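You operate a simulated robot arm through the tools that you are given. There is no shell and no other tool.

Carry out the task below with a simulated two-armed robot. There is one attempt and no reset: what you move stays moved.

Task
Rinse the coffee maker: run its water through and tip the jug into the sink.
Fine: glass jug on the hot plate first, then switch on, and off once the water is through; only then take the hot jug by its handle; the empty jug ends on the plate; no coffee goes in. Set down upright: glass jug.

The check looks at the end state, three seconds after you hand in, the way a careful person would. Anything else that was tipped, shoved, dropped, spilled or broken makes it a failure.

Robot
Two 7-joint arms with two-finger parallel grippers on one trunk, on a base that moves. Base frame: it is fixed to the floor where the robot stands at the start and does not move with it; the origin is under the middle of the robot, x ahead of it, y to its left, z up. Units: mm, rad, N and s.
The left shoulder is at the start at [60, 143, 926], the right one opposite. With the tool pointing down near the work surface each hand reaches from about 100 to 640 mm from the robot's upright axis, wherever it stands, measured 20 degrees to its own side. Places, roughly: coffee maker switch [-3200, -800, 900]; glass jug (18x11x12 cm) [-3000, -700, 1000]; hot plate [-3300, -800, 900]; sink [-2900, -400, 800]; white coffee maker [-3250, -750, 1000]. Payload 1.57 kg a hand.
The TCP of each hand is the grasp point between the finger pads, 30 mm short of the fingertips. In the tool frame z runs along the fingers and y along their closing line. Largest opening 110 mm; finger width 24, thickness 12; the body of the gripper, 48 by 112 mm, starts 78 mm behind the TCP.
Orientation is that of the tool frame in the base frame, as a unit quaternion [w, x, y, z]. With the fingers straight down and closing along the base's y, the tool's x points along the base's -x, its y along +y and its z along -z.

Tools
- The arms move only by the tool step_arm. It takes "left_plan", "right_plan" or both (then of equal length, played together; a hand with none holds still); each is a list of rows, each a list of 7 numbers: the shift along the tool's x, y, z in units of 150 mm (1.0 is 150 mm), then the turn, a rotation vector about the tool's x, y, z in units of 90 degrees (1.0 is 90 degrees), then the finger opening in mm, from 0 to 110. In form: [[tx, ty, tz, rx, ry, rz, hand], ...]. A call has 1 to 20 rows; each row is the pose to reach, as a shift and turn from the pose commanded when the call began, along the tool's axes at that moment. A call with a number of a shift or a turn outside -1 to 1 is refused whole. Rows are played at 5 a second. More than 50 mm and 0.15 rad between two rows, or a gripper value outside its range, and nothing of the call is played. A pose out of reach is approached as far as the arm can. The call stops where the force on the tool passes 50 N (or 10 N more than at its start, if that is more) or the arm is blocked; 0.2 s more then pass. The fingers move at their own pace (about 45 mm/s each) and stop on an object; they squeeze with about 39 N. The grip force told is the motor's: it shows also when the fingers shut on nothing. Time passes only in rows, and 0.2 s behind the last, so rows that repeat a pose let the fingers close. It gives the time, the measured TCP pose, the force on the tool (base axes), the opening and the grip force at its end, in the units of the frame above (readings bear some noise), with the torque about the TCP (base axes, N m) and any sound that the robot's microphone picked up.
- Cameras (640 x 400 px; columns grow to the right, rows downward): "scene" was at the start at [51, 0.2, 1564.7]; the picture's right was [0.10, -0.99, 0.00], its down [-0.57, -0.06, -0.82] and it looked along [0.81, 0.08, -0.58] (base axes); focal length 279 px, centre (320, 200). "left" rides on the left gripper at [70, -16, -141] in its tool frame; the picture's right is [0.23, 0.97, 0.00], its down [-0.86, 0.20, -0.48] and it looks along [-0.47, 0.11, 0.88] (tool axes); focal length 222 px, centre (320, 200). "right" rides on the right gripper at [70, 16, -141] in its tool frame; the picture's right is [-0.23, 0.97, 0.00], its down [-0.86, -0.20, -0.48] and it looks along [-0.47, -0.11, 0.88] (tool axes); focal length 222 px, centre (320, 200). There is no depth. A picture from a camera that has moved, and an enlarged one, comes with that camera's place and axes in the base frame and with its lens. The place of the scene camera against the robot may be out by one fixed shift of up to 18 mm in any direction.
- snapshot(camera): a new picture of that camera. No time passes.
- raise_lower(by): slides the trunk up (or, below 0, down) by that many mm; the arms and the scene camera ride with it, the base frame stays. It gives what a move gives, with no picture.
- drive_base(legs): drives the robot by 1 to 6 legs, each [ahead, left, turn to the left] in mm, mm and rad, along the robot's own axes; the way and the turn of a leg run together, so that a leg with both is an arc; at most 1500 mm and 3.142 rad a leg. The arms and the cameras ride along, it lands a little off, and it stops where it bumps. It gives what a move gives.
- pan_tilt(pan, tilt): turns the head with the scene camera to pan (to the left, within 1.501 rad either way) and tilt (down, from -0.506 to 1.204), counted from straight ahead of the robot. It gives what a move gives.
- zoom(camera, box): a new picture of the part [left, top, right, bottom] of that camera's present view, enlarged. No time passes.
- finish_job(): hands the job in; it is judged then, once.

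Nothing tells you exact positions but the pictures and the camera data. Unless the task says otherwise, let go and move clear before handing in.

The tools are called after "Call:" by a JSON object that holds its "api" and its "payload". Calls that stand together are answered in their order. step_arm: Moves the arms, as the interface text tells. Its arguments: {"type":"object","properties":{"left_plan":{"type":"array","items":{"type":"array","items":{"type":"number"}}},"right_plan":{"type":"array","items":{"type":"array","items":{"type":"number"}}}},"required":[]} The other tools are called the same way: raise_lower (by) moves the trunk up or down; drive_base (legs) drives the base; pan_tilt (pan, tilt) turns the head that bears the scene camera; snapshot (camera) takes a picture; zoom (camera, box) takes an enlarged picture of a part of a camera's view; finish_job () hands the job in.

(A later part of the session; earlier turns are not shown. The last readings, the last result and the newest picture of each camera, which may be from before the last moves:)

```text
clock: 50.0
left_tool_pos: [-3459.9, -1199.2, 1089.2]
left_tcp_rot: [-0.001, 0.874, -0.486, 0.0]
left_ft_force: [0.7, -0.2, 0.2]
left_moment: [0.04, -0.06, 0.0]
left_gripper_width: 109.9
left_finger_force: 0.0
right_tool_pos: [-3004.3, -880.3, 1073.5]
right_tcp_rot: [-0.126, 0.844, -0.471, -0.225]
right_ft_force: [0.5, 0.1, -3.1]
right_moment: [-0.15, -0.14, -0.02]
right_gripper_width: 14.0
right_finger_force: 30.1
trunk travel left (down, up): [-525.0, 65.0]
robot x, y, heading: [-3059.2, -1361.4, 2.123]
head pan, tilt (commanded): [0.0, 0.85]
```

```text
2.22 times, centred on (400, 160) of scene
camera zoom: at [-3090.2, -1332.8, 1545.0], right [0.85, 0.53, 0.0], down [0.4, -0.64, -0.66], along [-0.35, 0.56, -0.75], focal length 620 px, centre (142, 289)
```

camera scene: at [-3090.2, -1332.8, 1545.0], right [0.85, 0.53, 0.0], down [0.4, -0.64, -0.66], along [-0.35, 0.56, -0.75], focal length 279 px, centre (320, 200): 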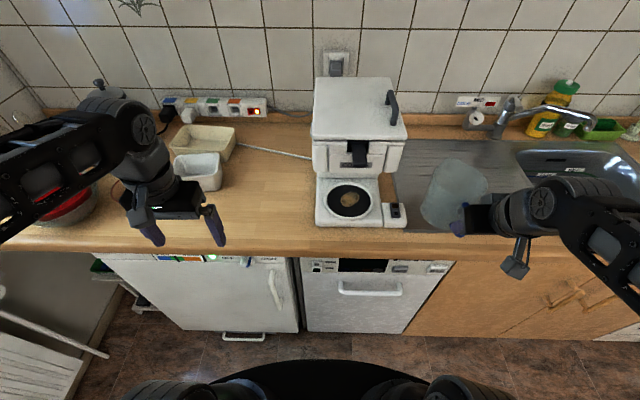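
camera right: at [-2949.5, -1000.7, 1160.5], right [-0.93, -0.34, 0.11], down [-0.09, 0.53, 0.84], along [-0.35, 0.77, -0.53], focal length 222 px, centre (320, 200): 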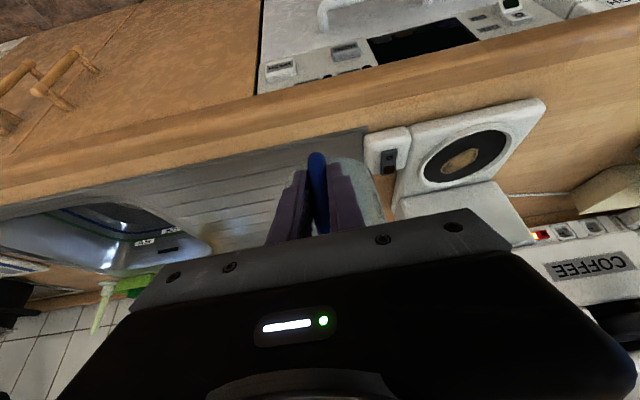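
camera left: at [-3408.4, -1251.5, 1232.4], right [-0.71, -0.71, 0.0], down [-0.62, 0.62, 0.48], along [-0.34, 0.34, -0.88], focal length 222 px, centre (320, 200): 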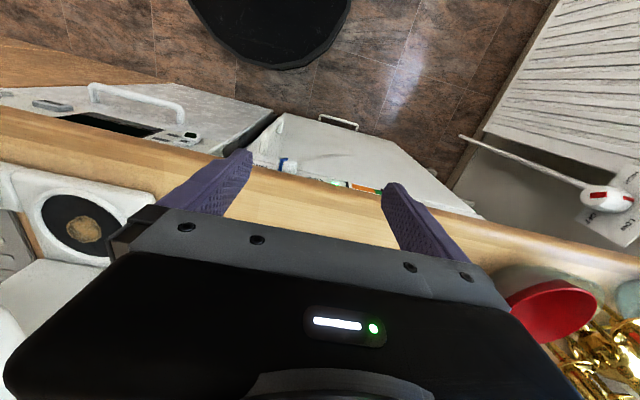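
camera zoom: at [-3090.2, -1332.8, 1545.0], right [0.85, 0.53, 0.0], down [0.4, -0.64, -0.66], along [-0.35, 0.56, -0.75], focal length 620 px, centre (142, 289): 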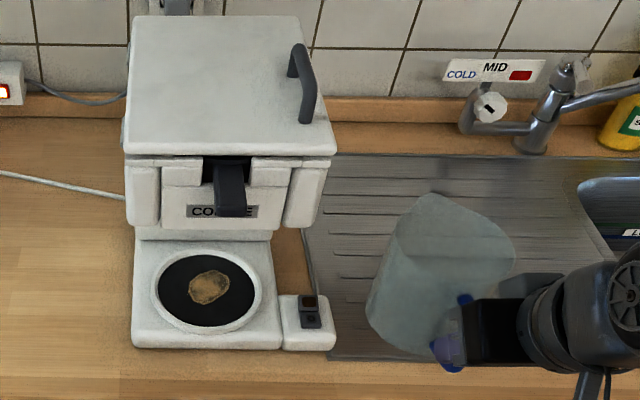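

Triangulated: hot-plate centre (-3289, -837, 935), housing bottom at about z 1102 with its front face 65 mm ahead of the plate axis, so the 12 cm jug slides under with room. I first pull the jug back and swing it left in front of the machine.

Call:
{"api": "step_arm", "payload": {"right_plan": [[0.202, 0, -0.116, 0, 0, 0, 0], [0.411, 0, -0.236, 0, 0, 0, 0], [0.411, 0.3, -0.236, 0, 0, 0, 0], [0.411, 0.6, -0.236, 0, 0, 0, 0], [0.411, 0.9, -0.236, 0, 0, 0, 0], [0.411, 0.96, -0.236, 0, 0, 0, 0]]}}

Call:
{"api": "snapshot", "payload": {"camera": "scene"}}

Call:
{"api": "snapshot", "payload": {"camera": "right"}}

```text
clock: 51.4
left_tool_pos: [-3457.7, -1199.7, 1090.8]
left_tcp_rot: [0.001, 0.874, -0.487, 0.0]
left_ft_force: [0.7, 0.7, 0.4]
left_moment: [0.04, 0.0, -0.01]
left_gripper_width: 110.1
left_finger_force: 0.0
right_tool_pos: [-3090.8, -1013.1, 1077.3]
right_tcp_rot: [-0.125, 0.844, -0.472, -0.224]
right_ft_force: [-0.1, 0.2, -2.5]
right_moment: [-0.17, -0.1, -0.02]
right_gripper_width: 14.1
right_finger_force: 30.6
right hand out of reach, approached as far as the arm can: row 3, 4, 5, 6
trunk travel left (down, up): [-525.0, 65.0]
robot x, y, heading: [-3059.0, -1363.8, 2.123]
head pan, tilt (commanded): [0.0, 0.85]
```

```text
taken
camera scene: at [-3088.9, -1331.5, 1545.0], right [0.85, 0.53, 0.0], down [0.4, -0.64, -0.66], along [-0.35, 0.56, -0.75], focal length 279 px, centre (320, 200)
```

scene: 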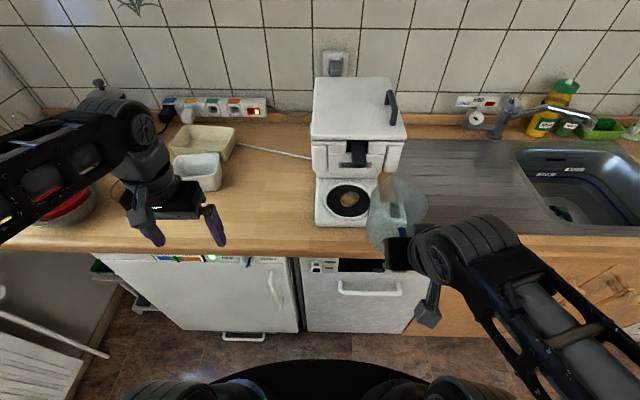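

```text
taken
camera right: at [-3036.7, -1133.9, 1165.7], right [-0.93, -0.34, 0.11], down [-0.09, 0.54, 0.84], along [-0.35, 0.77, -0.53], focal length 222 px, centre (320, 200)
```

right: 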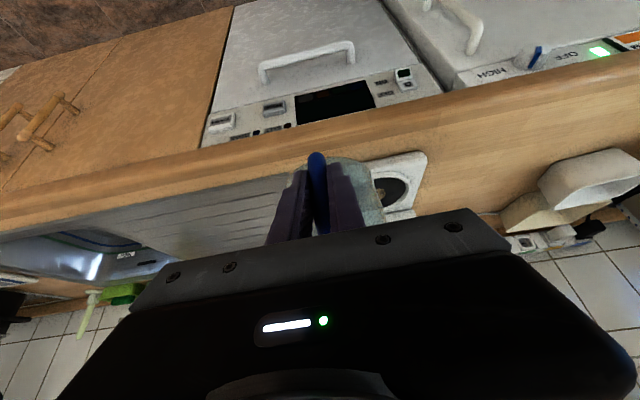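

The arm is near its inner reach limit, so I use the base instead: shift left 76 mm (and back 25 mm) so the jug lines up in front of the plate.

Call:
{"api": "drive_base", "payload": {"legs": [[-25, 76, 0]]}}

Call:
{"api": "snapshot", "payload": {"camera": "scene"}}

Call:
{"api": "snapshot", "payload": {"camera": "right"}}

```text
clock: 52.5
left_tool_pos: [-3511.6, -1262.9, 1089.1]
left_tcp_rot: [-0.001, 0.874, -0.487, 0.001]
left_ft_force: [-0.7, 0.1, 0.3]
left_moment: [-0.01, -0.02, 0.01]
left_gripper_width: 110.5
left_finger_force: 0.0
right_tool_pos: [-3143.7, -1075.9, 1076.8]
right_tcp_rot: [-0.125, 0.844, -0.471, -0.224]
right_ft_force: [-0.1, -1.3, -1.9]
right_moment: [-0.13, -0.15, 0.01]
right_gripper_width: 13.8
right_finger_force: 29.7
trunk travel left (down, up): [-525.0, 65.0]
robot x, y, heading: [-3112.2, -1424.7, 2.126]
head pan, tilt (commanded): [0.0, 0.85]
```

```text
taken
camera scene: at [-3142.2, -1394.7, 1545.0], right [0.85, 0.53, 0.0], down [0.4, -0.64, -0.66], along [-0.35, 0.56, -0.75], focal length 279 px, centre (320, 200)
```

scene: 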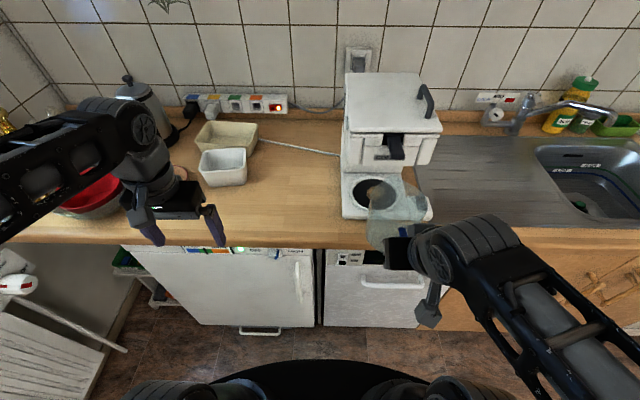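

```text
taken
camera right: at [-3089.5, -1196.4, 1166.1], right [-0.93, -0.34, 0.11], down [-0.1, 0.53, 0.84], along [-0.35, 0.77, -0.53], focal length 222 px, centre (320, 200)
```

right: 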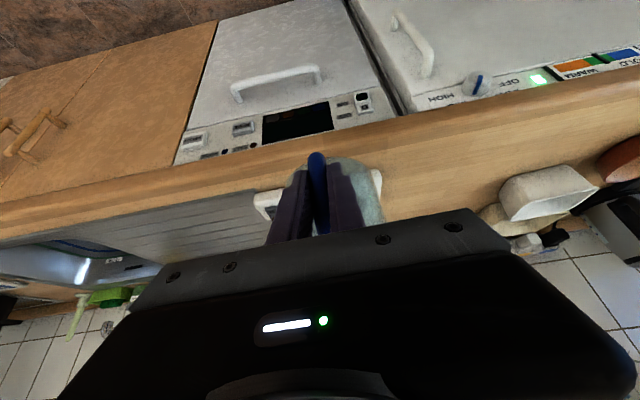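

The jug is now laterally aligned with the plate (within ~2 mm). I lower it to slide-in height and advance 100 mm, then check.

Call:
{"api": "step_arm", "payload": {"right_plan": [[0.083, 0, 0.145, 0, 0, 0, 0], [0.166, 0, 0.289, 0, 0, 0, 0], [-0.01, -0.003, 0.389, 0, 0, 0, 0], [-0.18, -0.005, 0.489, 0, 0, 0, 0], [-0.3, -0.008, 0.558, 0, 0, 0, 0], [-0.412, -0.01, 0.622, 0, 0, 0, 0], [-0.412, -0.01, 0.622, 0, 0, 0, 0]]}}

Call:
{"api": "zoom", "payload": {"camera": "scene", "box": [310, 60, 510, 260]}}

Call:
{"api": "snapshot", "payload": {"camera": "right"}}

Call:
{"api": "snapshot", "payload": {"camera": "left"}}

```text
clock: 54.1
left_tool_pos: [-3510.4, -1262.0, 1089.6]
left_tcp_rot: [-0.001, 0.874, -0.486, 0.0]
left_ft_force: [-0.1, 0.4, -1.2]
left_moment: [-0.01, -0.04, 0.02]
left_gripper_width: 110.1
left_finger_force: 0.1
right_tool_pos: [-3193.2, -989.6, 1026.9]
right_tcp_rot: [-0.125, 0.844, -0.472, -0.223]
right_ft_force: [0.2, -0.4, -2.5]
right_moment: [-0.17, -0.12, 0.01]
right_gripper_width: 13.8
right_finger_force: 31.0
right hand out of reach, approached as far as the arm can: row 1, 2, 3
trunk travel left (down, up): [-525.0, 65.0]
robot x, y, heading: [-3105.8, -1423.7, 2.124]
head pan, tilt (commanded): [0.0, 0.85]
```

```text
2.00 times, centred on (410, 160) of scene
camera zoom: at [-3140.9, -1393.5, 1545.0], right [0.85, 0.53, 0.0], down [0.4, -0.64, -0.66], along [-0.35, 0.56, -0.75], focal length 558 px, centre (140, 280)
```

zoom: 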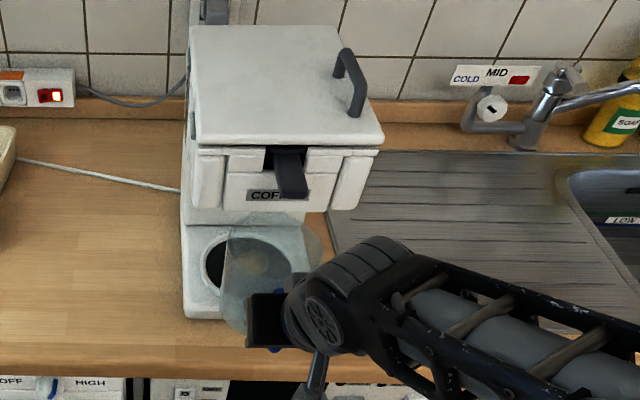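

```text
taken
camera right: at [-3139.5, -1108.9, 1115.4], right [-0.93, -0.34, 0.11], down [-0.09, 0.54, 0.84], along [-0.35, 0.77, -0.53], focal length 222 px, centre (320, 200)
```

right: 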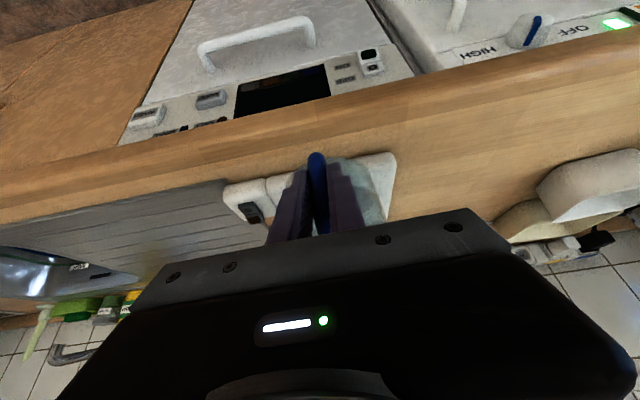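

```text
taken
camera left: at [-3459.5, -1312.6, 1232.6], right [-0.71, -0.71, 0.0], down [-0.62, 0.62, 0.48], along [-0.34, 0.34, -0.88], focal length 222 px, centre (320, 200)
```

left: 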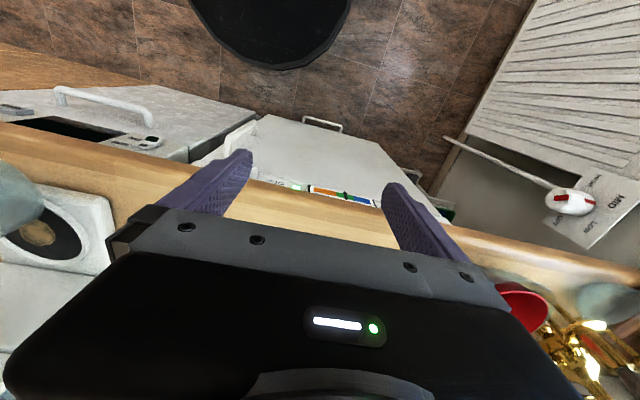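

The jug is entering correctly under the housing at a safe height. I advance the remaining distance in steps, watching forces.

Call:
{"api": "step_arm", "payload": {"right_plan": [[-0.173, 0.003, 0.1, 0, 0, 0, 0], [-0.347, 0.006, 0.199, 0, 0, 0, 0], [-0.462, 0.009, 0.266, 0, 0, 0, 0], [-0.462, 0.009, 0.266, 0, 0, 0, 0]]}}

Call:
{"api": "zoom", "payload": {"camera": "scene", "box": [310, 60, 510, 260]}}

Call:
{"api": "zoom", "payload": {"camera": "left", "box": [0, 120, 200, 280]}}

Call:
{"api": "snapshot", "payload": {"camera": "right"}}

```text
clock: 55.1
left_tool_pos: [-3510.8, -1262.1, 1088.9]
left_tcp_rot: [0.0, 0.874, -0.486, -0.001]
left_ft_force: [0.5, -0.8, -0.1]
left_moment: [0.0, 0.0, 0.0]
left_gripper_width: 110.1
left_finger_force: 0.0
right_tool_pos: [-3238.3, -922.7, 1028.3]
right_tcp_rot: [-0.124, 0.844, -0.471, -0.224]
right_ft_force: [-0.3, -0.3, -1.3]
right_moment: [-0.19, -0.11, -0.03]
right_gripper_width: 14.1
right_finger_force: 30.7
trunk travel left (down, up): [-525.0, 65.0]
robot x, y, heading: [-3112.3, -1424.1, 2.122]
head pan, tilt (commanded): [0.0, 0.85]
```

```text
2.00 times, centred on (410, 160) of scene
camera zoom: at [-3140.9, -1393.5, 1545.0], right [0.85, 0.53, 0.0], down [0.4, -0.64, -0.66], along [-0.35, 0.56, -0.75], focal length 558 px, centre (140, 280)
```

zoom: 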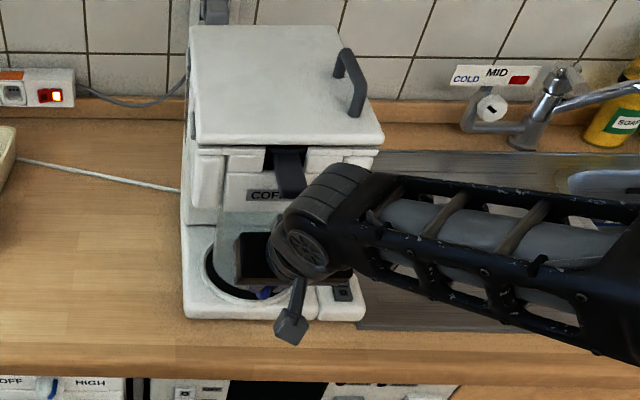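

```text
2.50 times, centred on (100, 200) of left
camera zoom: at [-3459.5, -1312.6, 1232.6], right [-0.71, -0.71, 0.0], down [-0.62, 0.62, 0.48], along [-0.34, 0.34, -0.88], focal length 555 px, centre (870, 200)
```

zoom: 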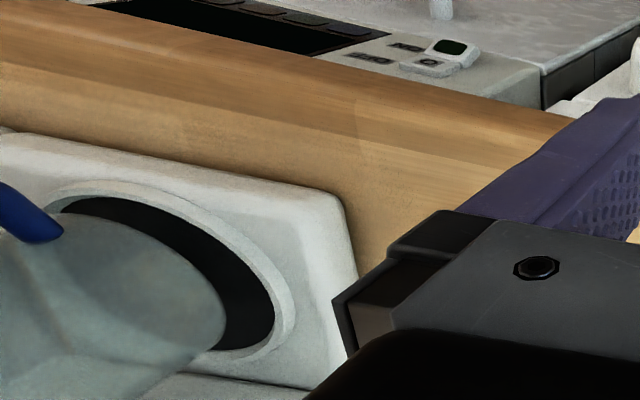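

```text
taken
camera right: at [-3182.8, -1042.2, 1116.2], right [-0.93, -0.34, 0.11], down [-0.09, 0.54, 0.84], along [-0.35, 0.77, -0.53], focal length 222 px, centre (320, 200)
```

right: 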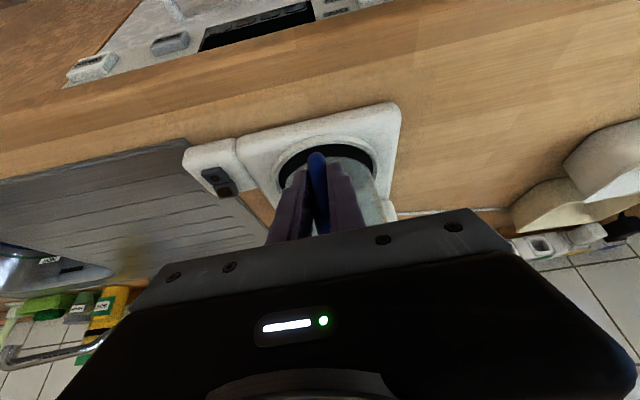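

The jug is over the plate: about 5 mm short of centre. I nudge it forward and lower 16 mm, then feel for contact.

Call:
{"api": "step_arm", "payload": {"right_plan": [[-0.029, -0.01, 0.017, 0, 0, 0, 0], [-0.001, -0.01, 0.063, 0, 0, 0, 0], [0.0247, -0.01, 0.109, 0, 0, 0, 0], [0.0247, -0.01, 0.109, 0, 0, 0, 0]]}}

Call:
{"api": "zoom", "payload": {"camera": "left", "box": [0, 120, 200, 280]}}

```text
clock: 56.1
left_tool_pos: [-3511.3, -1262.3, 1089.4]
left_tcp_rot: [0.0, 0.874, -0.487, 0.0]
left_ft_force: [1.1, -0.2, -0.5]
left_moment: [-0.02, 0.0, -0.01]
left_gripper_width: 109.9
left_finger_force: 0.1
right_tool_pos: [-3239.6, -917.7, 1009.9]
right_tcp_rot: [-0.125, 0.844, -0.471, -0.225]
right_ft_force: [0.0, -0.1, -2.6]
right_moment: [-0.18, -0.11, 0.0]
right_gripper_width: 14.0
right_finger_force: 30.6
trunk travel left (down, up): [-525.0, 65.0]
robot x, y, heading: [-3108.2, -1422.9, 2.129]
head pan, tilt (commanded): [0.0, 0.85]
```

```text
2.50 times, centred on (100, 200) of left
camera zoom: at [-3459.6, -1312.4, 1232.5], right [-0.71, -0.71, 0.0], down [-0.62, 0.62, 0.48], along [-0.34, 0.34, -0.88], focal length 555 px, centre (870, 200)
```

zoom: 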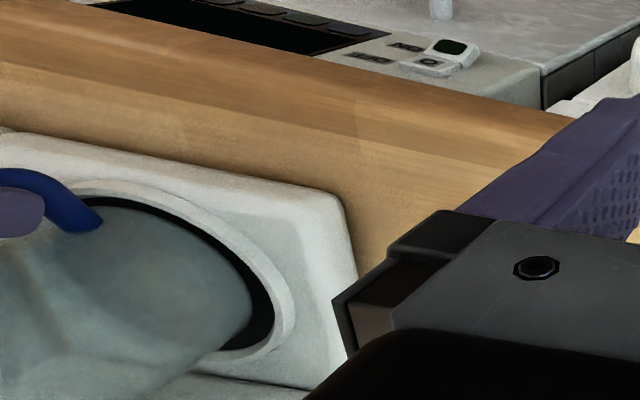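

Nearly down, no contact yet. I lower in 2 mm steps, watching the vertical force.

Call:
{"api": "step_arm", "payload": {"right_plan": [[0.0066, 0, 0.0116, 0, 0, 0, 0], [0.0133, 0, 0.0232, 0, 0, 0, 0], [0.0133, 0, 0.0232, 0, 0, 0, 0]]}}

Call:
{"api": "zoom", "payload": {"camera": "left", "box": [0, 120, 200, 280]}}

```text
clock: 56.9
left_tool_pos: [-3510.5, -1262.5, 1090.1]
left_tcp_rot: [0.0, 0.874, -0.486, 0.0]
left_ft_force: [0.3, -0.5, -0.4]
left_moment: [-0.01, -0.01, 0.01]
left_gripper_width: 109.9
left_finger_force: 0.0
right_tool_pos: [-3239.0, -916.9, 1009.3]
right_tcp_rot: [-0.126, 0.844, -0.47, -0.226]
right_ft_force: [-0.1, -2.0, 11.4]
right_moment: [1.03, -0.02, 0.03]
right_gripper_width: 14.2
right_finger_force: 30.3
trunk travel left (down, up): [-525.0, 65.0]
robot x, y, heading: [-3107.0, -1422.8, 2.126]
head pan, tilt (commanded): [0.0, 0.85]
```

```text
2.50 times, centred on (100, 200) of left
camera zoom: at [-3459.4, -1313.4, 1232.9], right [-0.71, -0.71, 0.0], down [-0.62, 0.62, 0.48], along [-0.34, 0.34, -0.88], focal length 555 px, centre (870, 200)
```

zoom: 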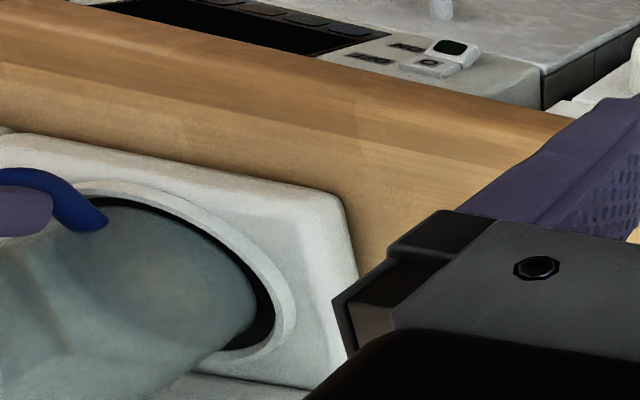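

Contact felt (about 14 N up) with the lever toward the right-front of the jug's foot. I look from the right hand camera to check the foot is within the dark disc.

Call:
{"api": "zoom", "payload": {"camera": "right", "box": [170, 80, 420, 240]}}

Call:
{"api": "zoom", "payload": {"camera": "scene", "box": [330, 140, 450, 240]}}

```text
2.50 times, centred on (295, 160) of right
camera zoom: at [-3184.6, -1037.8, 1096.6], right [-0.93, -0.35, 0.11], down [-0.09, 0.53, 0.84], along [-0.35, 0.77, -0.53], focal length 555 px, centre (382, 300)
```

zoom: 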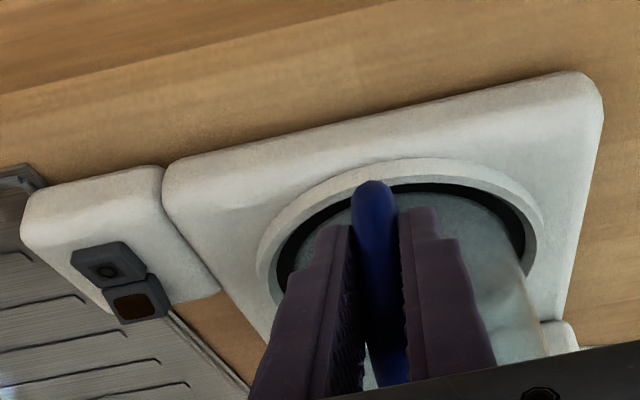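

```text
4.00 times, centred on (390, 190) of scene
camera zoom: at [-3140.9, -1394.6, 1545.2], right [0.85, 0.53, 0.0], down [0.4, -0.64, -0.66], along [-0.35, 0.56, -0.75], focal length 1115 px, centre (40, 240)
```

zoom: 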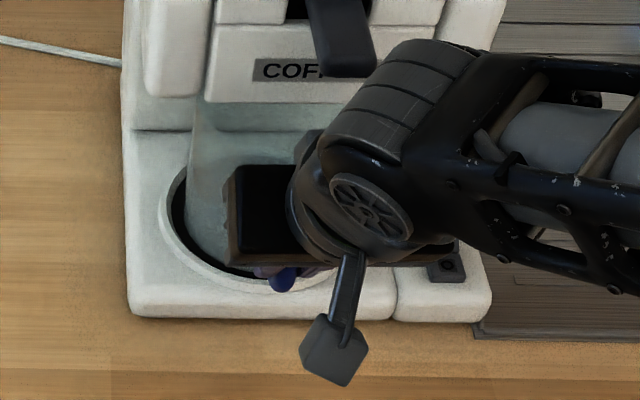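

The jug's foot sits inside the dark disc with a rim of black visible all around. I relieve the pressure slightly and open the fingers.

Call:
{"api": "step_arm", "payload": {"right_plan": [[-0.005, 0, -0.009, 0, 0, 0, 0], [-0.005, 0, -0.009, 0, 0, 0, 20], [-0.005, 0, -0.009, 0, 0, 0, 35], [-0.005, 0, -0.009, 0, 0, 0, 60], [-0.005, 0, -0.009, 0, 0, 0, 60], [-0.005, 0, -0.009, 0, 0, 0, 60]]}}

Call:
{"api": "zoom", "payload": {"camera": "right", "box": [170, 80, 420, 240]}}

Call:
{"api": "zoom", "payload": {"camera": "left", "box": [0, 120, 200, 280]}}

```text
clock: 58.3
left_tool_pos: [-3510.8, -1261.8, 1088.7]
left_tcp_rot: [0.0, 0.874, -0.486, 0.001]
left_ft_force: [-1.1, 0.0, 1.7]
left_moment: [0.01, 0.0, 0.0]
left_gripper_width: 110.1
left_finger_force: 0.0
right_tool_pos: [-3238.2, -917.1, 1008.5]
right_tcp_rot: [-0.124, 0.844, -0.471, -0.224]
right_ft_force: [-0.8, 0.4, 0.7]
right_moment: [-0.05, -0.01, 0.01]
right_gripper_width: 59.7
right_finger_force: 0.1
trunk travel left (down, up): [-525.0, 65.0]
robot x, y, heading: [-3111.2, -1424.7, 2.125]
head pan, tilt (commanded): [0.0, 0.85]
```

```text
2.50 times, centred on (295, 160) of right
camera zoom: at [-3184.4, -1037.1, 1096.8], right [-0.93, -0.34, 0.11], down [-0.09, 0.54, 0.84], along [-0.35, 0.77, -0.53], focal length 555 px, centre (382, 300)
```

zoom: 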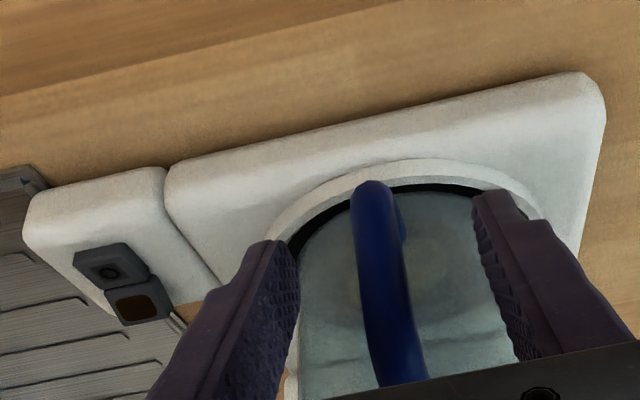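

```text
2.50 times, centred on (100, 200) of left
camera zoom: at [-3459.5, -1312.5, 1232.6], right [-0.71, -0.71, 0.0], down [-0.62, 0.62, 0.48], along [-0.34, 0.34, -0.88], focal length 555 px, centre (870, 200)
```

zoom: 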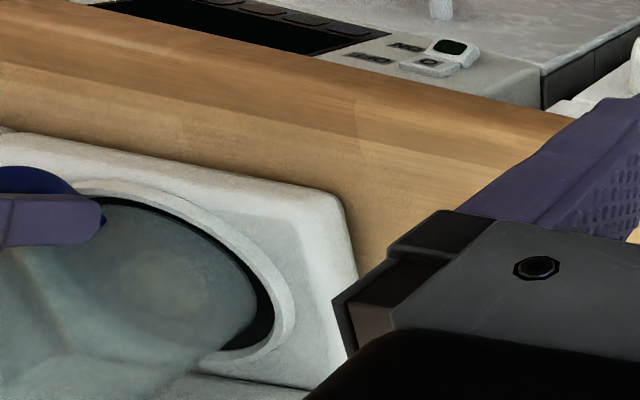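

The jug is released and standing on the plate. I back the hand out along its axis and check the scene.

Call:
{"api": "step_arm", "payload": {"right_plan": [[0, 0, -0.2, 0, 0, 0, 60], [0, 0, -0.4, 0, 0, 0, 70], [0, 0, -0.6, 0, 0, 0, 70], [0, 0, -0.8, 0, 0, 0, 70]]}}

Call:
{"api": "zoom", "payload": {"camera": "scene", "box": [310, 60, 510, 260]}}

Call:
{"api": "snapshot", "payload": {"camera": "right"}}

```text
clock: 59.3
left_tool_pos: [-3511.1, -1262.1, 1088.7]
left_tcp_rot: [-0.001, 0.874, -0.486, 0.0]
left_ft_force: [0.6, -0.1, 0.4]
left_moment: [0.03, -0.01, 0.02]
left_gripper_width: 110.0
left_finger_force: 0.0
right_tool_pos: [-3207.3, -967.8, 1112.5]
right_tcp_rot: [-0.124, 0.844, -0.471, -0.224]
right_ft_force: [-0.2, 0.3, 0.0]
right_moment: [0.0, 0.01, -0.02]
right_gripper_width: 69.7
right_finger_force: 0.0
trunk travel left (down, up): [-525.0, 65.0]
robot x, y, heading: [-3109.7, -1426.0, 2.126]
head pan, tilt (commanded): [0.0, 0.85]
```

```text
2.00 times, centred on (410, 160) of scene
camera zoom: at [-3140.7, -1393.9, 1545.0], right [0.85, 0.53, 0.0], down [0.4, -0.64, -0.66], along [-0.35, 0.56, -0.75], focal length 558 px, centre (140, 280)
```

zoom: 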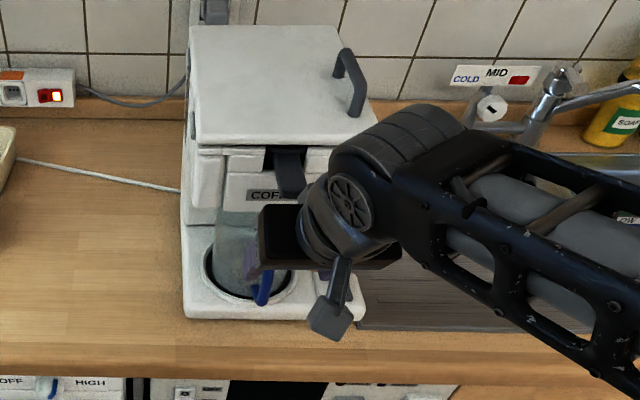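

```text
taken
camera right: at [-3152.1, -1088.0, 1201.0], right [-0.93, -0.34, 0.11], down [-0.1, 0.54, 0.84], along [-0.35, 0.77, -0.53], focal length 222 px, centre (320, 200)
```

right: 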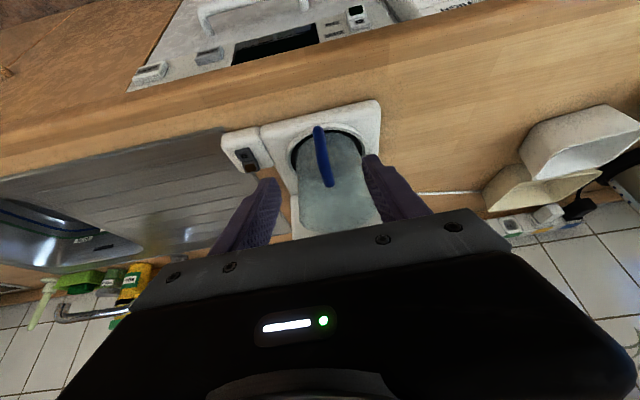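

The jug stands on the plate, handle facing forward. Now I locate the switch precisely.

Call:
{"api": "zoom", "payload": {"camera": "right", "box": [200, 110, 320, 185]}}

Call:
{"api": "zoom", "payload": {"camera": "right", "box": [250, 90, 430, 240]}}

```text
5.33 times, centred on (260, 148) of right
camera zoom: at [-3152.1, -1088.0, 1201.0], right [-0.93, -0.34, 0.11], down [-0.1, 0.54, 0.84], along [-0.35, 0.77, -0.53], focal length 1185 px, centre (640, 480)
```

zoom: 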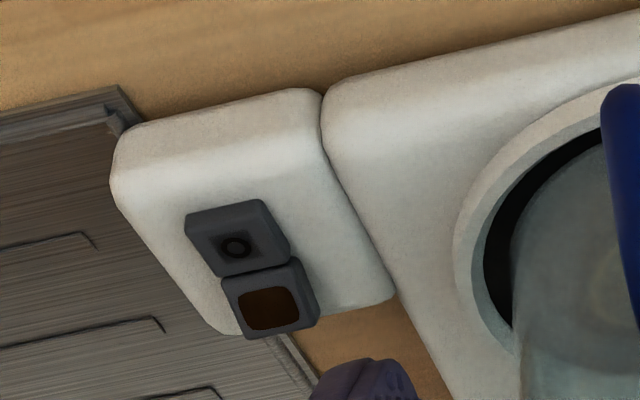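

```text
2.67 times, centred on (340, 165) of right
camera zoom: at [-3152.1, -1088.0, 1201.0], right [-0.93, -0.34, 0.11], down [-0.1, 0.54, 0.84], along [-0.35, 0.77, -0.53], focal length 592 px, centre (267, 293)
```

zoom: 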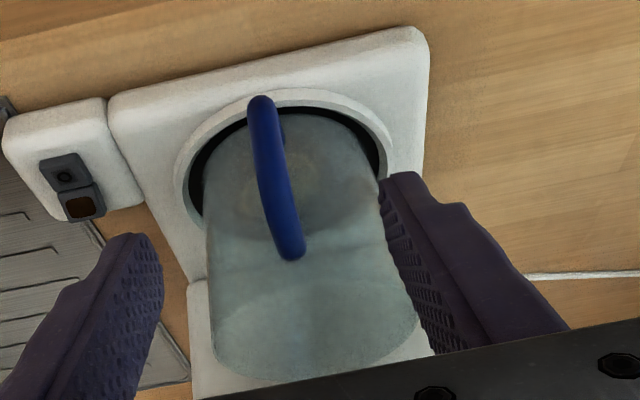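

The rocker's "O" half sits lower (z≈940) than its amber lamp half (z≈944), so it is off and the lamp half must be pressed. I close the right hand, tilt it 45° and bring it to the right, in front of the switch.

Call:
{"api": "step_arm", "payload": {"right_plan": [[0, -0.28, 0, 0, -0.0833, 0, 40], [0, -0.56, 0, 0, -0.1667, 0, 10], [0, -0.84, 0, 0, -0.1667, 0, 0], [0.165, -0.84, 0.289, 0, -0.1667, 0, 0], [0.33, -0.84, 0.579, 0, -0.1667, 0, 0], [0.33, -0.84, 0.579, 0, -0.1667, 0, 0]]}}

Call:
{"api": "snapshot", "payload": {"camera": "right"}}

Call:
{"api": "snapshot", "payload": {"camera": "scene"}}

```text
clock: 60.7
left_tool_pos: [-3510.2, -1261.8, 1089.2]
left_tcp_rot: [0.0, 0.874, -0.486, 0.0]
left_ft_force: [-0.2, -0.1, 0.0]
left_moment: [0.04, -0.02, -0.01]
left_gripper_width: 110.1
left_finger_force: 0.0
right_tool_pos: [-3101.4, -897.7, 1011.2]
right_tcp_rot: [-0.185, 0.807, -0.451, -0.332]
right_ft_force: [-0.4, 0.0, -0.3]
right_moment: [0.02, 0.01, -0.01]
right_gripper_width: 0.0
right_finger_force: 21.2
right hand out of reach, approached as far as the arm can: row 5, 6
trunk travel left (down, up): [-525.0, 65.0]
robot x, y, heading: [-3107.1, -1422.7, 2.127]
head pan, tilt (commanded): [0.0, 0.85]
```

```text
taken
camera right: at [-3036.9, -1033.8, 1063.2], right [-0.91, -0.37, 0.16], down [0.03, 0.34, 0.94], along [-0.41, 0.86, -0.3], focal length 222 px, centre (320, 200)
```

right: 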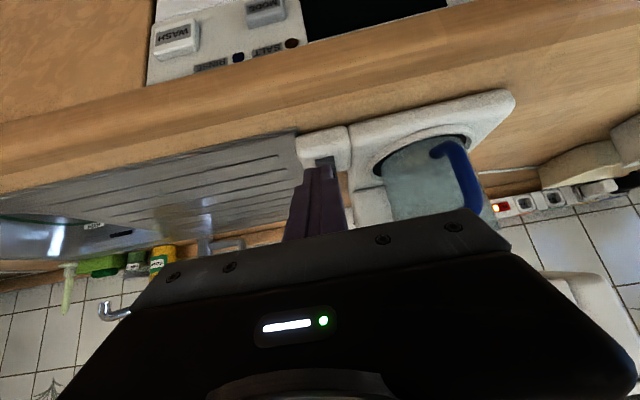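

```text
taken
camera scene: at [-3140.9, -1394.0, 1545.0], right [0.85, 0.53, 0.0], down [0.4, -0.64, -0.66], along [-0.35, 0.56, -0.75], focal length 279 px, centre (320, 200)
```

scene: 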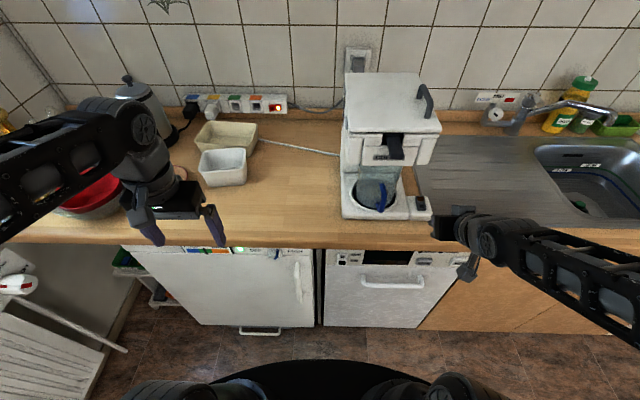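

The hand is laterally in line with the switch. I move forward so the fingertips hover above the lamp half.

Call:
{"api": "step_arm", "payload": {"right_plan": [[-0.1887, 0, 0.1875, 0, 0, 0, 0], [-0.377, 0, 0.375, 0, 0, 0, 0], [-0.56, 0, 0.557, 0, 0, 0, 0], [-0.494, 0, 0.623, 0, 0, 0, 0], [-0.494, 0, 0.623, 0, 0, 0, 0]]}}

Call:
{"api": "zoom", "payload": {"camera": "right", "box": [240, 80, 400, 200]}}

Call:
{"api": "zoom", "payload": {"camera": "scene", "box": [380, 160, 500, 250]}}

```text
clock: 61.9
left_tool_pos: [-3510.6, -1261.5, 1089.5]
left_tcp_rot: [0.0, 0.874, -0.486, 0.0]
left_ft_force: [-0.2, 0.0, -0.9]
left_moment: [0.0, 0.02, -0.02]
left_gripper_width: 110.2
left_finger_force: 0.1
right_tool_pos: [-3161.0, -796.9, 997.5]
right_tcp_rot: [-0.185, 0.807, -0.451, -0.332]
right_ft_force: [0.3, 0.3, -0.3]
right_moment: [-0.04, 0.01, -0.01]
right_gripper_width: 0.0
right_finger_force: 20.9
trunk travel left (down, up): [-525.0, 65.0]
robot x, y, heading: [-3108.3, -1427.8, 2.125]
head pan, tilt (commanded): [0.0, 0.85]
```

```text
3.33 times, centred on (320, 140) of right
camera zoom: at [-3098.2, -932.9, 1050.0], right [-0.91, -0.37, 0.16], down [0.03, 0.34, 0.94], along [-0.41, 0.86, -0.3], focal length 740 px, centre (320, 400)
```

zoom: 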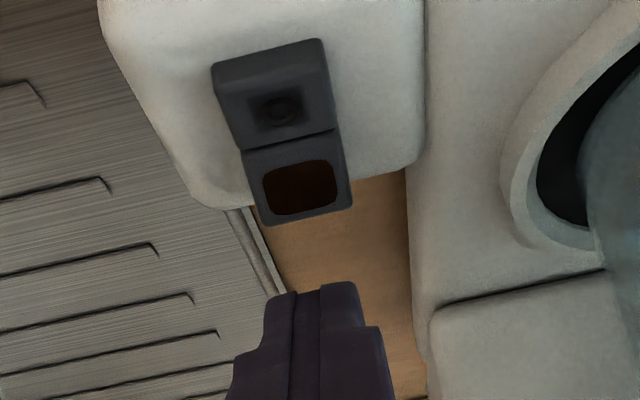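

```text
4.44 times, centred on (440, 205) of scene
camera zoom: at [-3140.8, -1393.1, 1545.0], right [0.85, 0.53, 0.0], down [0.4, -0.64, -0.66], along [-0.35, 0.56, -0.75], focal length 1239 px, centre (-213, 178)
```

zoom: 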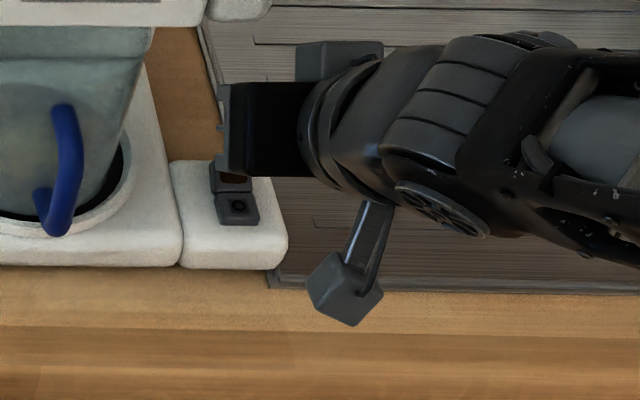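

The lamp half is about 6 mm higher than the "O" half, confirming it is off. I lower the fingertips onto the lamp half in small steps.

Call:
{"api": "step_arm", "payload": {"right_plan": [[0.042, 0.02, 0.042, 0, 0, 0, 0], [0.085, 0.02, 0.085, 0, 0, 0, 0], [0.099, 0.02, 0.099, 0, 0, 0, 0], [0.113, 0.02, 0.113, 0, 0, 0, 0]]}}

Call:
{"api": "zoom", "payload": {"camera": "right", "box": [240, 80, 400, 200]}}

```text
clock: 62.9
left_tool_pos: [-3509.9, -1261.8, 1088.8]
left_tcp_rot: [0.0, 0.873, -0.487, 0.0]
left_ft_force: [0.1, -0.5, -0.1]
left_moment: [-0.01, -0.02, 0.01]
left_gripper_width: 109.9
left_finger_force: 0.1
right_tool_pos: [-3166.8, -799.3, 974.3]
right_tcp_rot: [-0.185, 0.808, -0.451, -0.332]
right_ft_force: [-0.4, -0.1, -0.6]
right_moment: [-0.02, 0.01, -0.01]
right_gripper_width: 0.1
right_finger_force: 21.1
trunk travel left (down, up): [-525.0, 65.0]
robot x, y, heading: [-3108.5, -1425.8, 2.125]
head pan, tilt (commanded): [0.0, 0.85]
```

```text
3.33 times, centred on (320, 140) of right
camera zoom: at [-3101.3, -934.8, 1026.5], right [-0.91, -0.37, 0.16], down [0.03, 0.34, 0.94], along [-0.41, 0.86, -0.3], focal length 740 px, centre (320, 400)
```

zoom: 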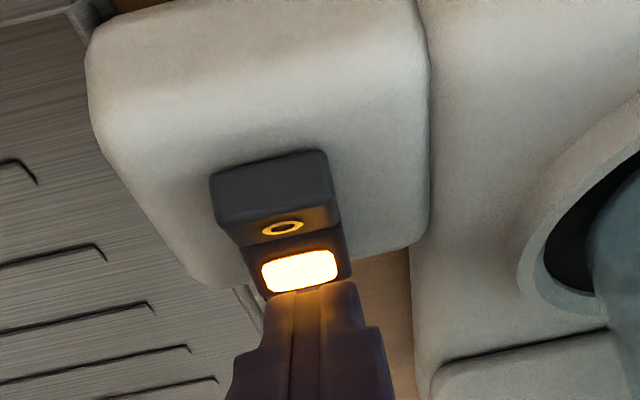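

The lamp is lit amber and the rocker flipped: the machine is on. I lift the hand off and pull back, then watch and listen while the water runs through.

Call:
{"api": "step_arm", "payload": {"right_plan": [[-0.1, 0, -0.1, 0, 0, 0, 0], [-0.17, 0, -0.17, 0, 0, 0, 0], [0.04, 0, -0.38, 0, 0, 0, 0], [0.24, 0, -0.58, 0, 0, 0, 0], [0.24, 0, -0.58, 0, 0, 0, 0]]}}

Call:
{"api": "zoom", "payload": {"camera": "scene", "box": [330, 120, 450, 240]}}

Call:
{"api": "snapshot", "payload": {"camera": "right"}}

```text
clock: 64.1
left_tool_pos: [-3510.3, -1261.1, 1088.5]
left_tcp_rot: [-0.001, 0.874, -0.487, 0.0]
left_ft_force: [-0.5, 0.0, -1.0]
left_moment: [0.01, 0.01, -0.02]
left_gripper_width: 110.3
left_finger_force: 0.1
right_tool_pos: [-3118.7, -871.3, 1011.1]
right_tcp_rot: [-0.185, 0.807, -0.451, -0.332]
right_ft_force: [0.1, 0.1, 0.7]
right_moment: [0.0, 0.01, 0.0]
right_gripper_width: 0.1
right_finger_force: 21.2
trunk travel left (down, up): [-525.0, 65.0]
robot x, y, heading: [-3107.3, -1426.2, 2.125]
head pan, tilt (commanded): [0.0, 0.85]
```

```text
3.33 times, centred on (390, 180) of scene
camera zoom: at [-3141.3, -1393.0, 1545.0], right [0.85, 0.53, 0.0], down [0.4, -0.64, -0.66], along [-0.35, 0.56, -0.75], focal length 930 px, centre (87, 267)
```

zoom: 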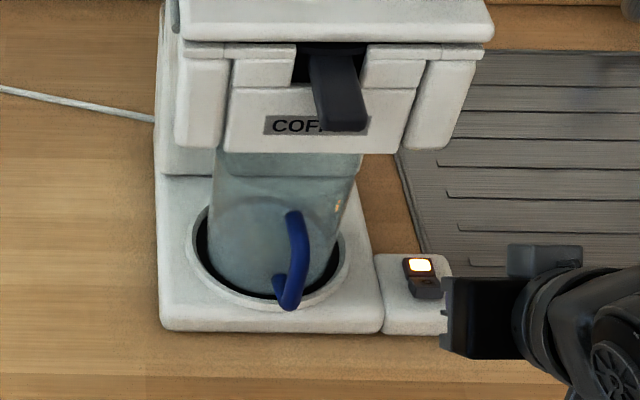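

```text
taken
camera right: at [-3055.5, -1007.7, 1063.3], right [-0.91, -0.37, 0.16], down [0.03, 0.34, 0.94], along [-0.41, 0.86, -0.3], focal length 222 px, centre (320, 200)
```

right: 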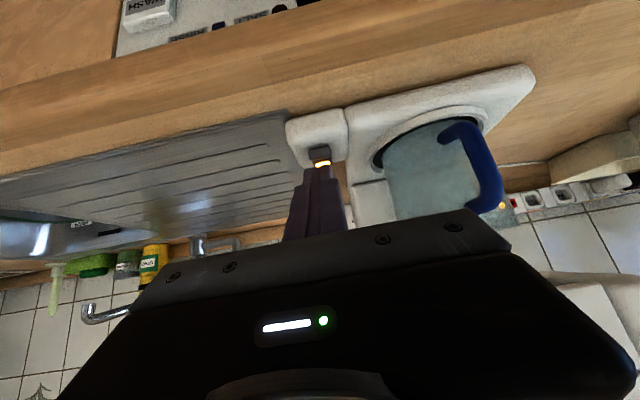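

The jug sits within the plate and the switch lamp is on. Now I let time pass and watch for water and sounds.

Call:
{"api": "step_arm", "payload": {"right_plan": [[0, 0, 0, 0, 0, 0, 0], [0, 0, 0, 0, 0, 0, 0], [0, 0, 0, 0, 0, 0, 0], [0, 0, 0, 0, 0, 0, 0], [0, 0, 0, 0, 0, 0, 0], [0, 0, 0, 0, 0, 0, 0], [0, 0, 0, 0, 0, 0, 0], [0, 0, 0, 0, 0, 0, 0], [0, 0, 0, 0, 0, 0, 0], [0, 0, 0, 0, 0, 0, 0], [0, 0, 0, 0, 0, 0, 0], [0, 0, 0, 0, 0, 0, 0], [0, 0, 0, 0, 0, 0, 0], [0, 0, 0, 0, 0, 0, 0], [0, 0, 0, 0, 0, 0, 0], [0, 0, 0, 0, 0, 0, 0], [0, 0, 0, 0, 0, 0, 0], [0, 0, 0, 0, 0, 0, 0], [0, 0, 0, 0, 0, 0, 0], [0, 0, 0, 0, 0, 0, 0]]}}

Call:
{"api": "zoom", "payload": {"camera": "scene", "box": [330, 120, 450, 240]}}

```text
clock: 68.3
left_tool_pos: [-3511.3, -1262.2, 1090.0]
left_tcp_rot: [0.0, 0.874, -0.486, 0.0]
left_ft_force: [-0.7, 0.0, 0.2]
left_moment: [0.02, 0.02, -0.02]
left_gripper_width: 110.0
left_finger_force: 0.0
right_tool_pos: [-3119.8, -871.8, 1011.4]
right_tcp_rot: [-0.184, 0.808, -0.451, -0.333]
right_ft_force: [0.4, 0.0, -0.3]
right_moment: [0.02, -0.01, 0.01]
right_gripper_width: 0.1
right_finger_force: 21.8
trunk travel left (down, up): [-525.0, 65.0]
robot x, y, heading: [-3113.1, -1422.7, 2.126]
head pan, tilt (commanded): [0.0, 0.85]
```

```text
3.33 times, centred on (390, 180) of scene
camera zoom: at [-3141.0, -1393.4, 1545.0], right [0.85, 0.53, 0.0], down [0.4, -0.64, -0.66], along [-0.35, 0.56, -0.75], focal length 930 px, centre (87, 267)
```

zoom: 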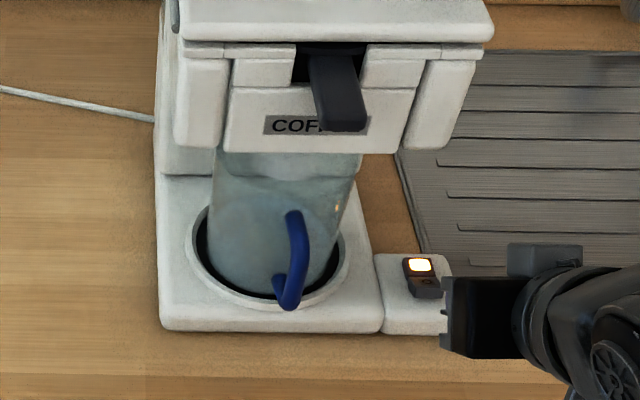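

Nothing conclusive yet; I keep waiting and watching the jug's fill level.

Call:
{"api": "step_arm", "payload": {"right_plan": [[0, 0, 0, 0, 0, 0, 0], [0, 0, 0, 0, 0, 0, 0], [0, 0, 0, 0, 0, 0, 0], [0, 0, 0, 0, 0, 0, 0], [0, 0, 0, 0, 0, 0, 0], [0, 0, 0, 0, 0, 0, 0], [0, 0, 0, 0, 0, 0, 0], [0, 0, 0, 0, 0, 0, 0], [0, 0, 0, 0, 0, 0, 0], [0, 0, 0, 0, 0, 0, 0], [0, 0, 0, 0, 0, 0, 0], [0, 0, 0, 0, 0, 0, 0], [0, 0, 0, 0, 0, 0, 0], [0, 0, 0, 0, 0, 0, 0], [0, 0, 0, 0, 0, 0, 0], [0, 0, 0, 0, 0, 0, 0], [0, 0, 0, 0, 0, 0, 0], [0, 0, 0, 0, 0, 0, 0], [0, 0, 0, 0, 0, 0, 0], [0, 0, 0, 0, 0, 0, 0]]}}

Call:
{"api": "zoom", "payload": {"camera": "scene", "box": [350, 140, 430, 220]}}

Call:
{"api": "snapshot", "payload": {"camera": "right"}}

```text
clock: 72.5
left_tool_pos: [-3510.8, -1261.3, 1088.3]
left_tcp_rot: [-0.001, 0.874, -0.486, 0.0]
left_ft_force: [-0.1, -0.6, 0.4]
left_moment: [-0.03, 0.01, 0.04]
left_gripper_width: 109.6
left_finger_force: 0.0
right_tool_pos: [-3118.7, -871.7, 1011.1]
right_tcp_rot: [-0.185, 0.808, -0.45, -0.333]
right_ft_force: [-0.1, -0.1, 0.1]
right_moment: [0.02, 0.0, 0.02]
right_gripper_width: 0.0
right_finger_force: 20.9
trunk travel left (down, up): [-525.0, 65.0]
robot x, y, heading: [-3104.8, -1427.4, 2.13]
head pan, tilt (commanded): [0.0, 0.85]
```

```text
5.00 times, centred on (390, 180) of scene
camera zoom: at [-3141.0, -1393.4, 1545.0], right [0.85, 0.53, 0.0], down [0.4, -0.64, -0.66], along [-0.35, 0.56, -0.75], focal length 1394 px, centre (-30, 300)
```

zoom: 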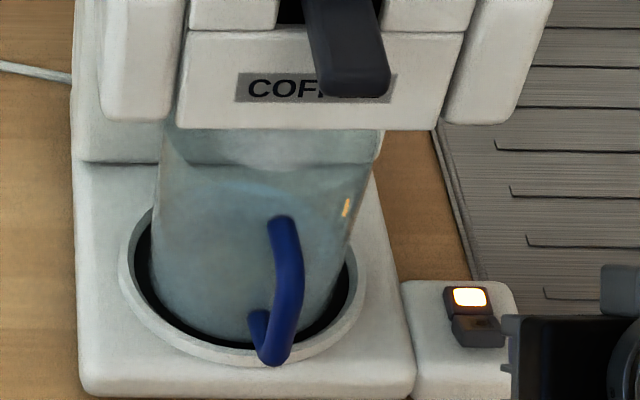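

```text
taken
camera right: at [-3055.4, -1007.6, 1063.4], right [-0.91, -0.37, 0.16], down [0.03, 0.34, 0.94], along [-0.41, 0.86, -0.3], focal length 222 px, centre (320, 200)
```

right: 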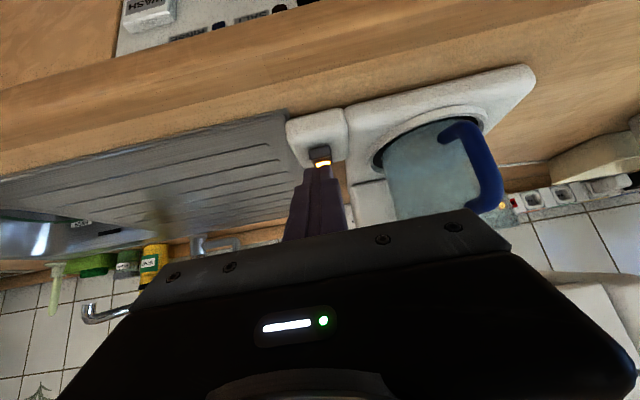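

A bluish level seems to be rising in the jug. While it runs, I turn the left hand to get a side view of the jug for the water level.

Call:
{"api": "step_arm", "payload": {"left_plan": [[0, 0, 0, 0.0285, -0.0505, 0.0689, 110], [0, 0, 0, 0.0571, -0.1009, 0.1378, 110], [0, 0, 0, 0.0856, -0.1514, 0.2067, 110], [0, 0, 0, 0.1142, -0.2018, 0.2756, 110], [0, 0, 0, 0.1427, -0.2523, 0.3446, 110], [0, 0, 0, 0.1713, -0.3027, 0.4135, 110], [0, 0, 0, 0.1998, -0.3532, 0.4824, 110], [0, 0, 0, 0.2284, -0.4036, 0.5513, 110], [0, 0, 0, 0.2569, -0.4541, 0.6202, 110], [0, 0, 0, 0.2569, -0.4541, 0.6202, 60]]}}

Call:
{"api": "snapshot", "payload": {"camera": "left"}}

Call:
{"api": "snapshot", "payload": {"camera": "scene"}}

```text
clock: 74.7
left_tool_pos: [-3510.3, -1261.6, 1089.2]
left_tcp_rot: [0.327, -0.48, 0.789, 0.199]
left_ft_force: [0.1, 0.6, 0.1]
left_moment: [0.01, -0.01, -0.02]
left_gripper_width: 75.9
left_finger_force: 0.1
right_tool_pos: [-3119.6, -871.2, 1013.0]
right_tcp_rot: [-0.185, 0.808, -0.451, -0.332]
right_ft_force: [1.2, 0.8, -0.3]
right_moment: [0.02, -0.02, 0.02]
right_gripper_width: 0.2
right_finger_force: 21.1
trunk travel left (down, up): [-525.0, 65.0]
robot x, y, heading: [-3108.6, -1425.5, 2.127]
head pan, tilt (commanded): [0.0, 0.85]
```

```text
taken
camera left: at [-3563.8, -1401.9, 1142.0], right [-0.94, 0.3, -0.16], down [-0.06, 0.33, 0.94], along [0.34, 0.89, -0.29], focal length 222 px, centre (320, 200)
```

left: 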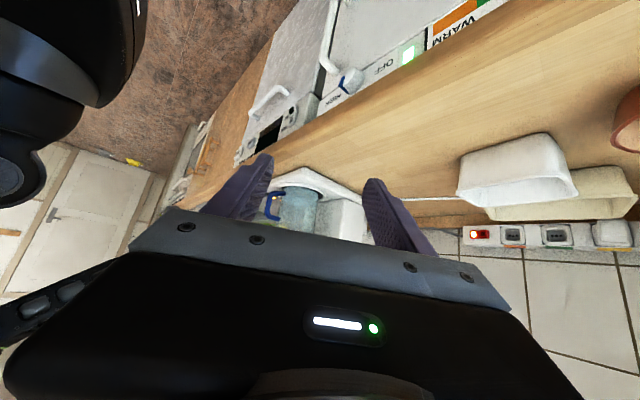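

```text
taken
camera scene: at [-3140.7, -1393.3, 1545.0], right [0.85, 0.53, 0.0], down [0.4, -0.64, -0.66], along [-0.35, 0.56, -0.75], focal length 279 px, centre (320, 200)
```

scene: 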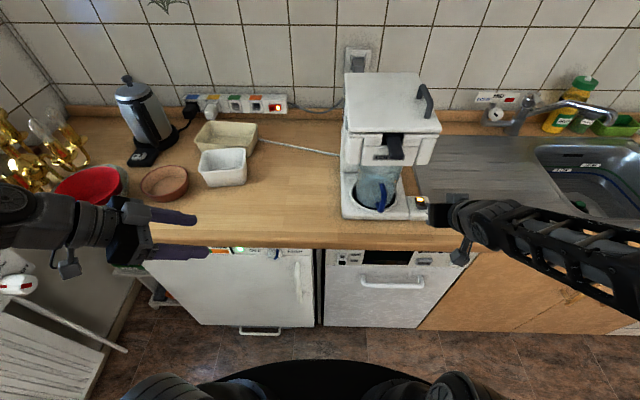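

The left camera now sees the jug from the side. I zoom in on it.

Call:
{"api": "zoom", "payload": {"camera": "left", "box": [240, 150, 380, 245]}}

Call:
{"api": "zoom", "payload": {"camera": "scene", "box": [350, 140, 430, 220]}}

```text
4.21 times, centred on (310, 198) of left
camera zoom: at [-3563.8, -1401.9, 1142.0], right [-0.94, 0.3, -0.16], down [-0.06, 0.33, 0.94], along [0.34, 0.89, -0.29], focal length 935 px, centre (362, 210)
```

zoom: 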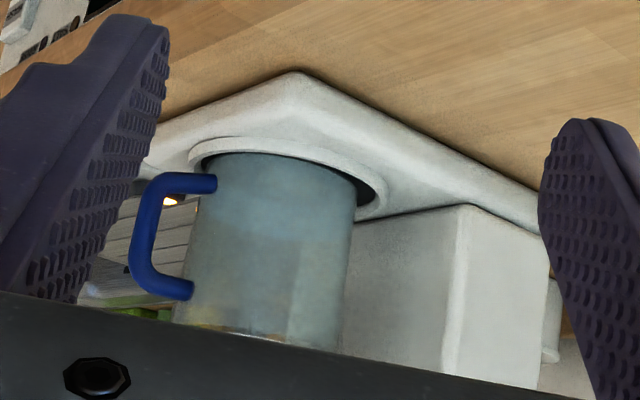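

```text
5.00 times, centred on (390, 180) of scene
camera zoom: at [-3140.7, -1393.3, 1545.0], right [0.85, 0.53, 0.0], down [0.4, -0.64, -0.66], along [-0.35, 0.56, -0.75], focal length 1394 px, centre (-30, 300)
```

zoom: 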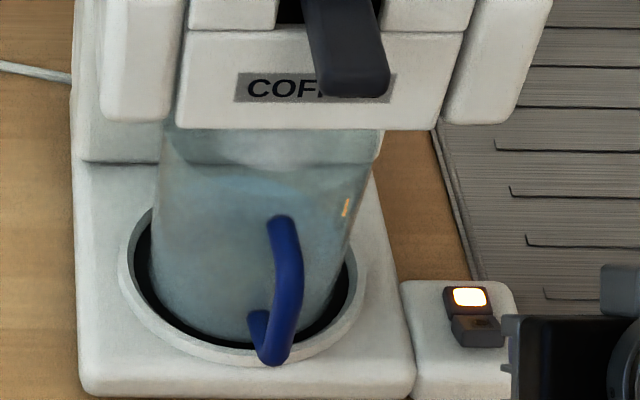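

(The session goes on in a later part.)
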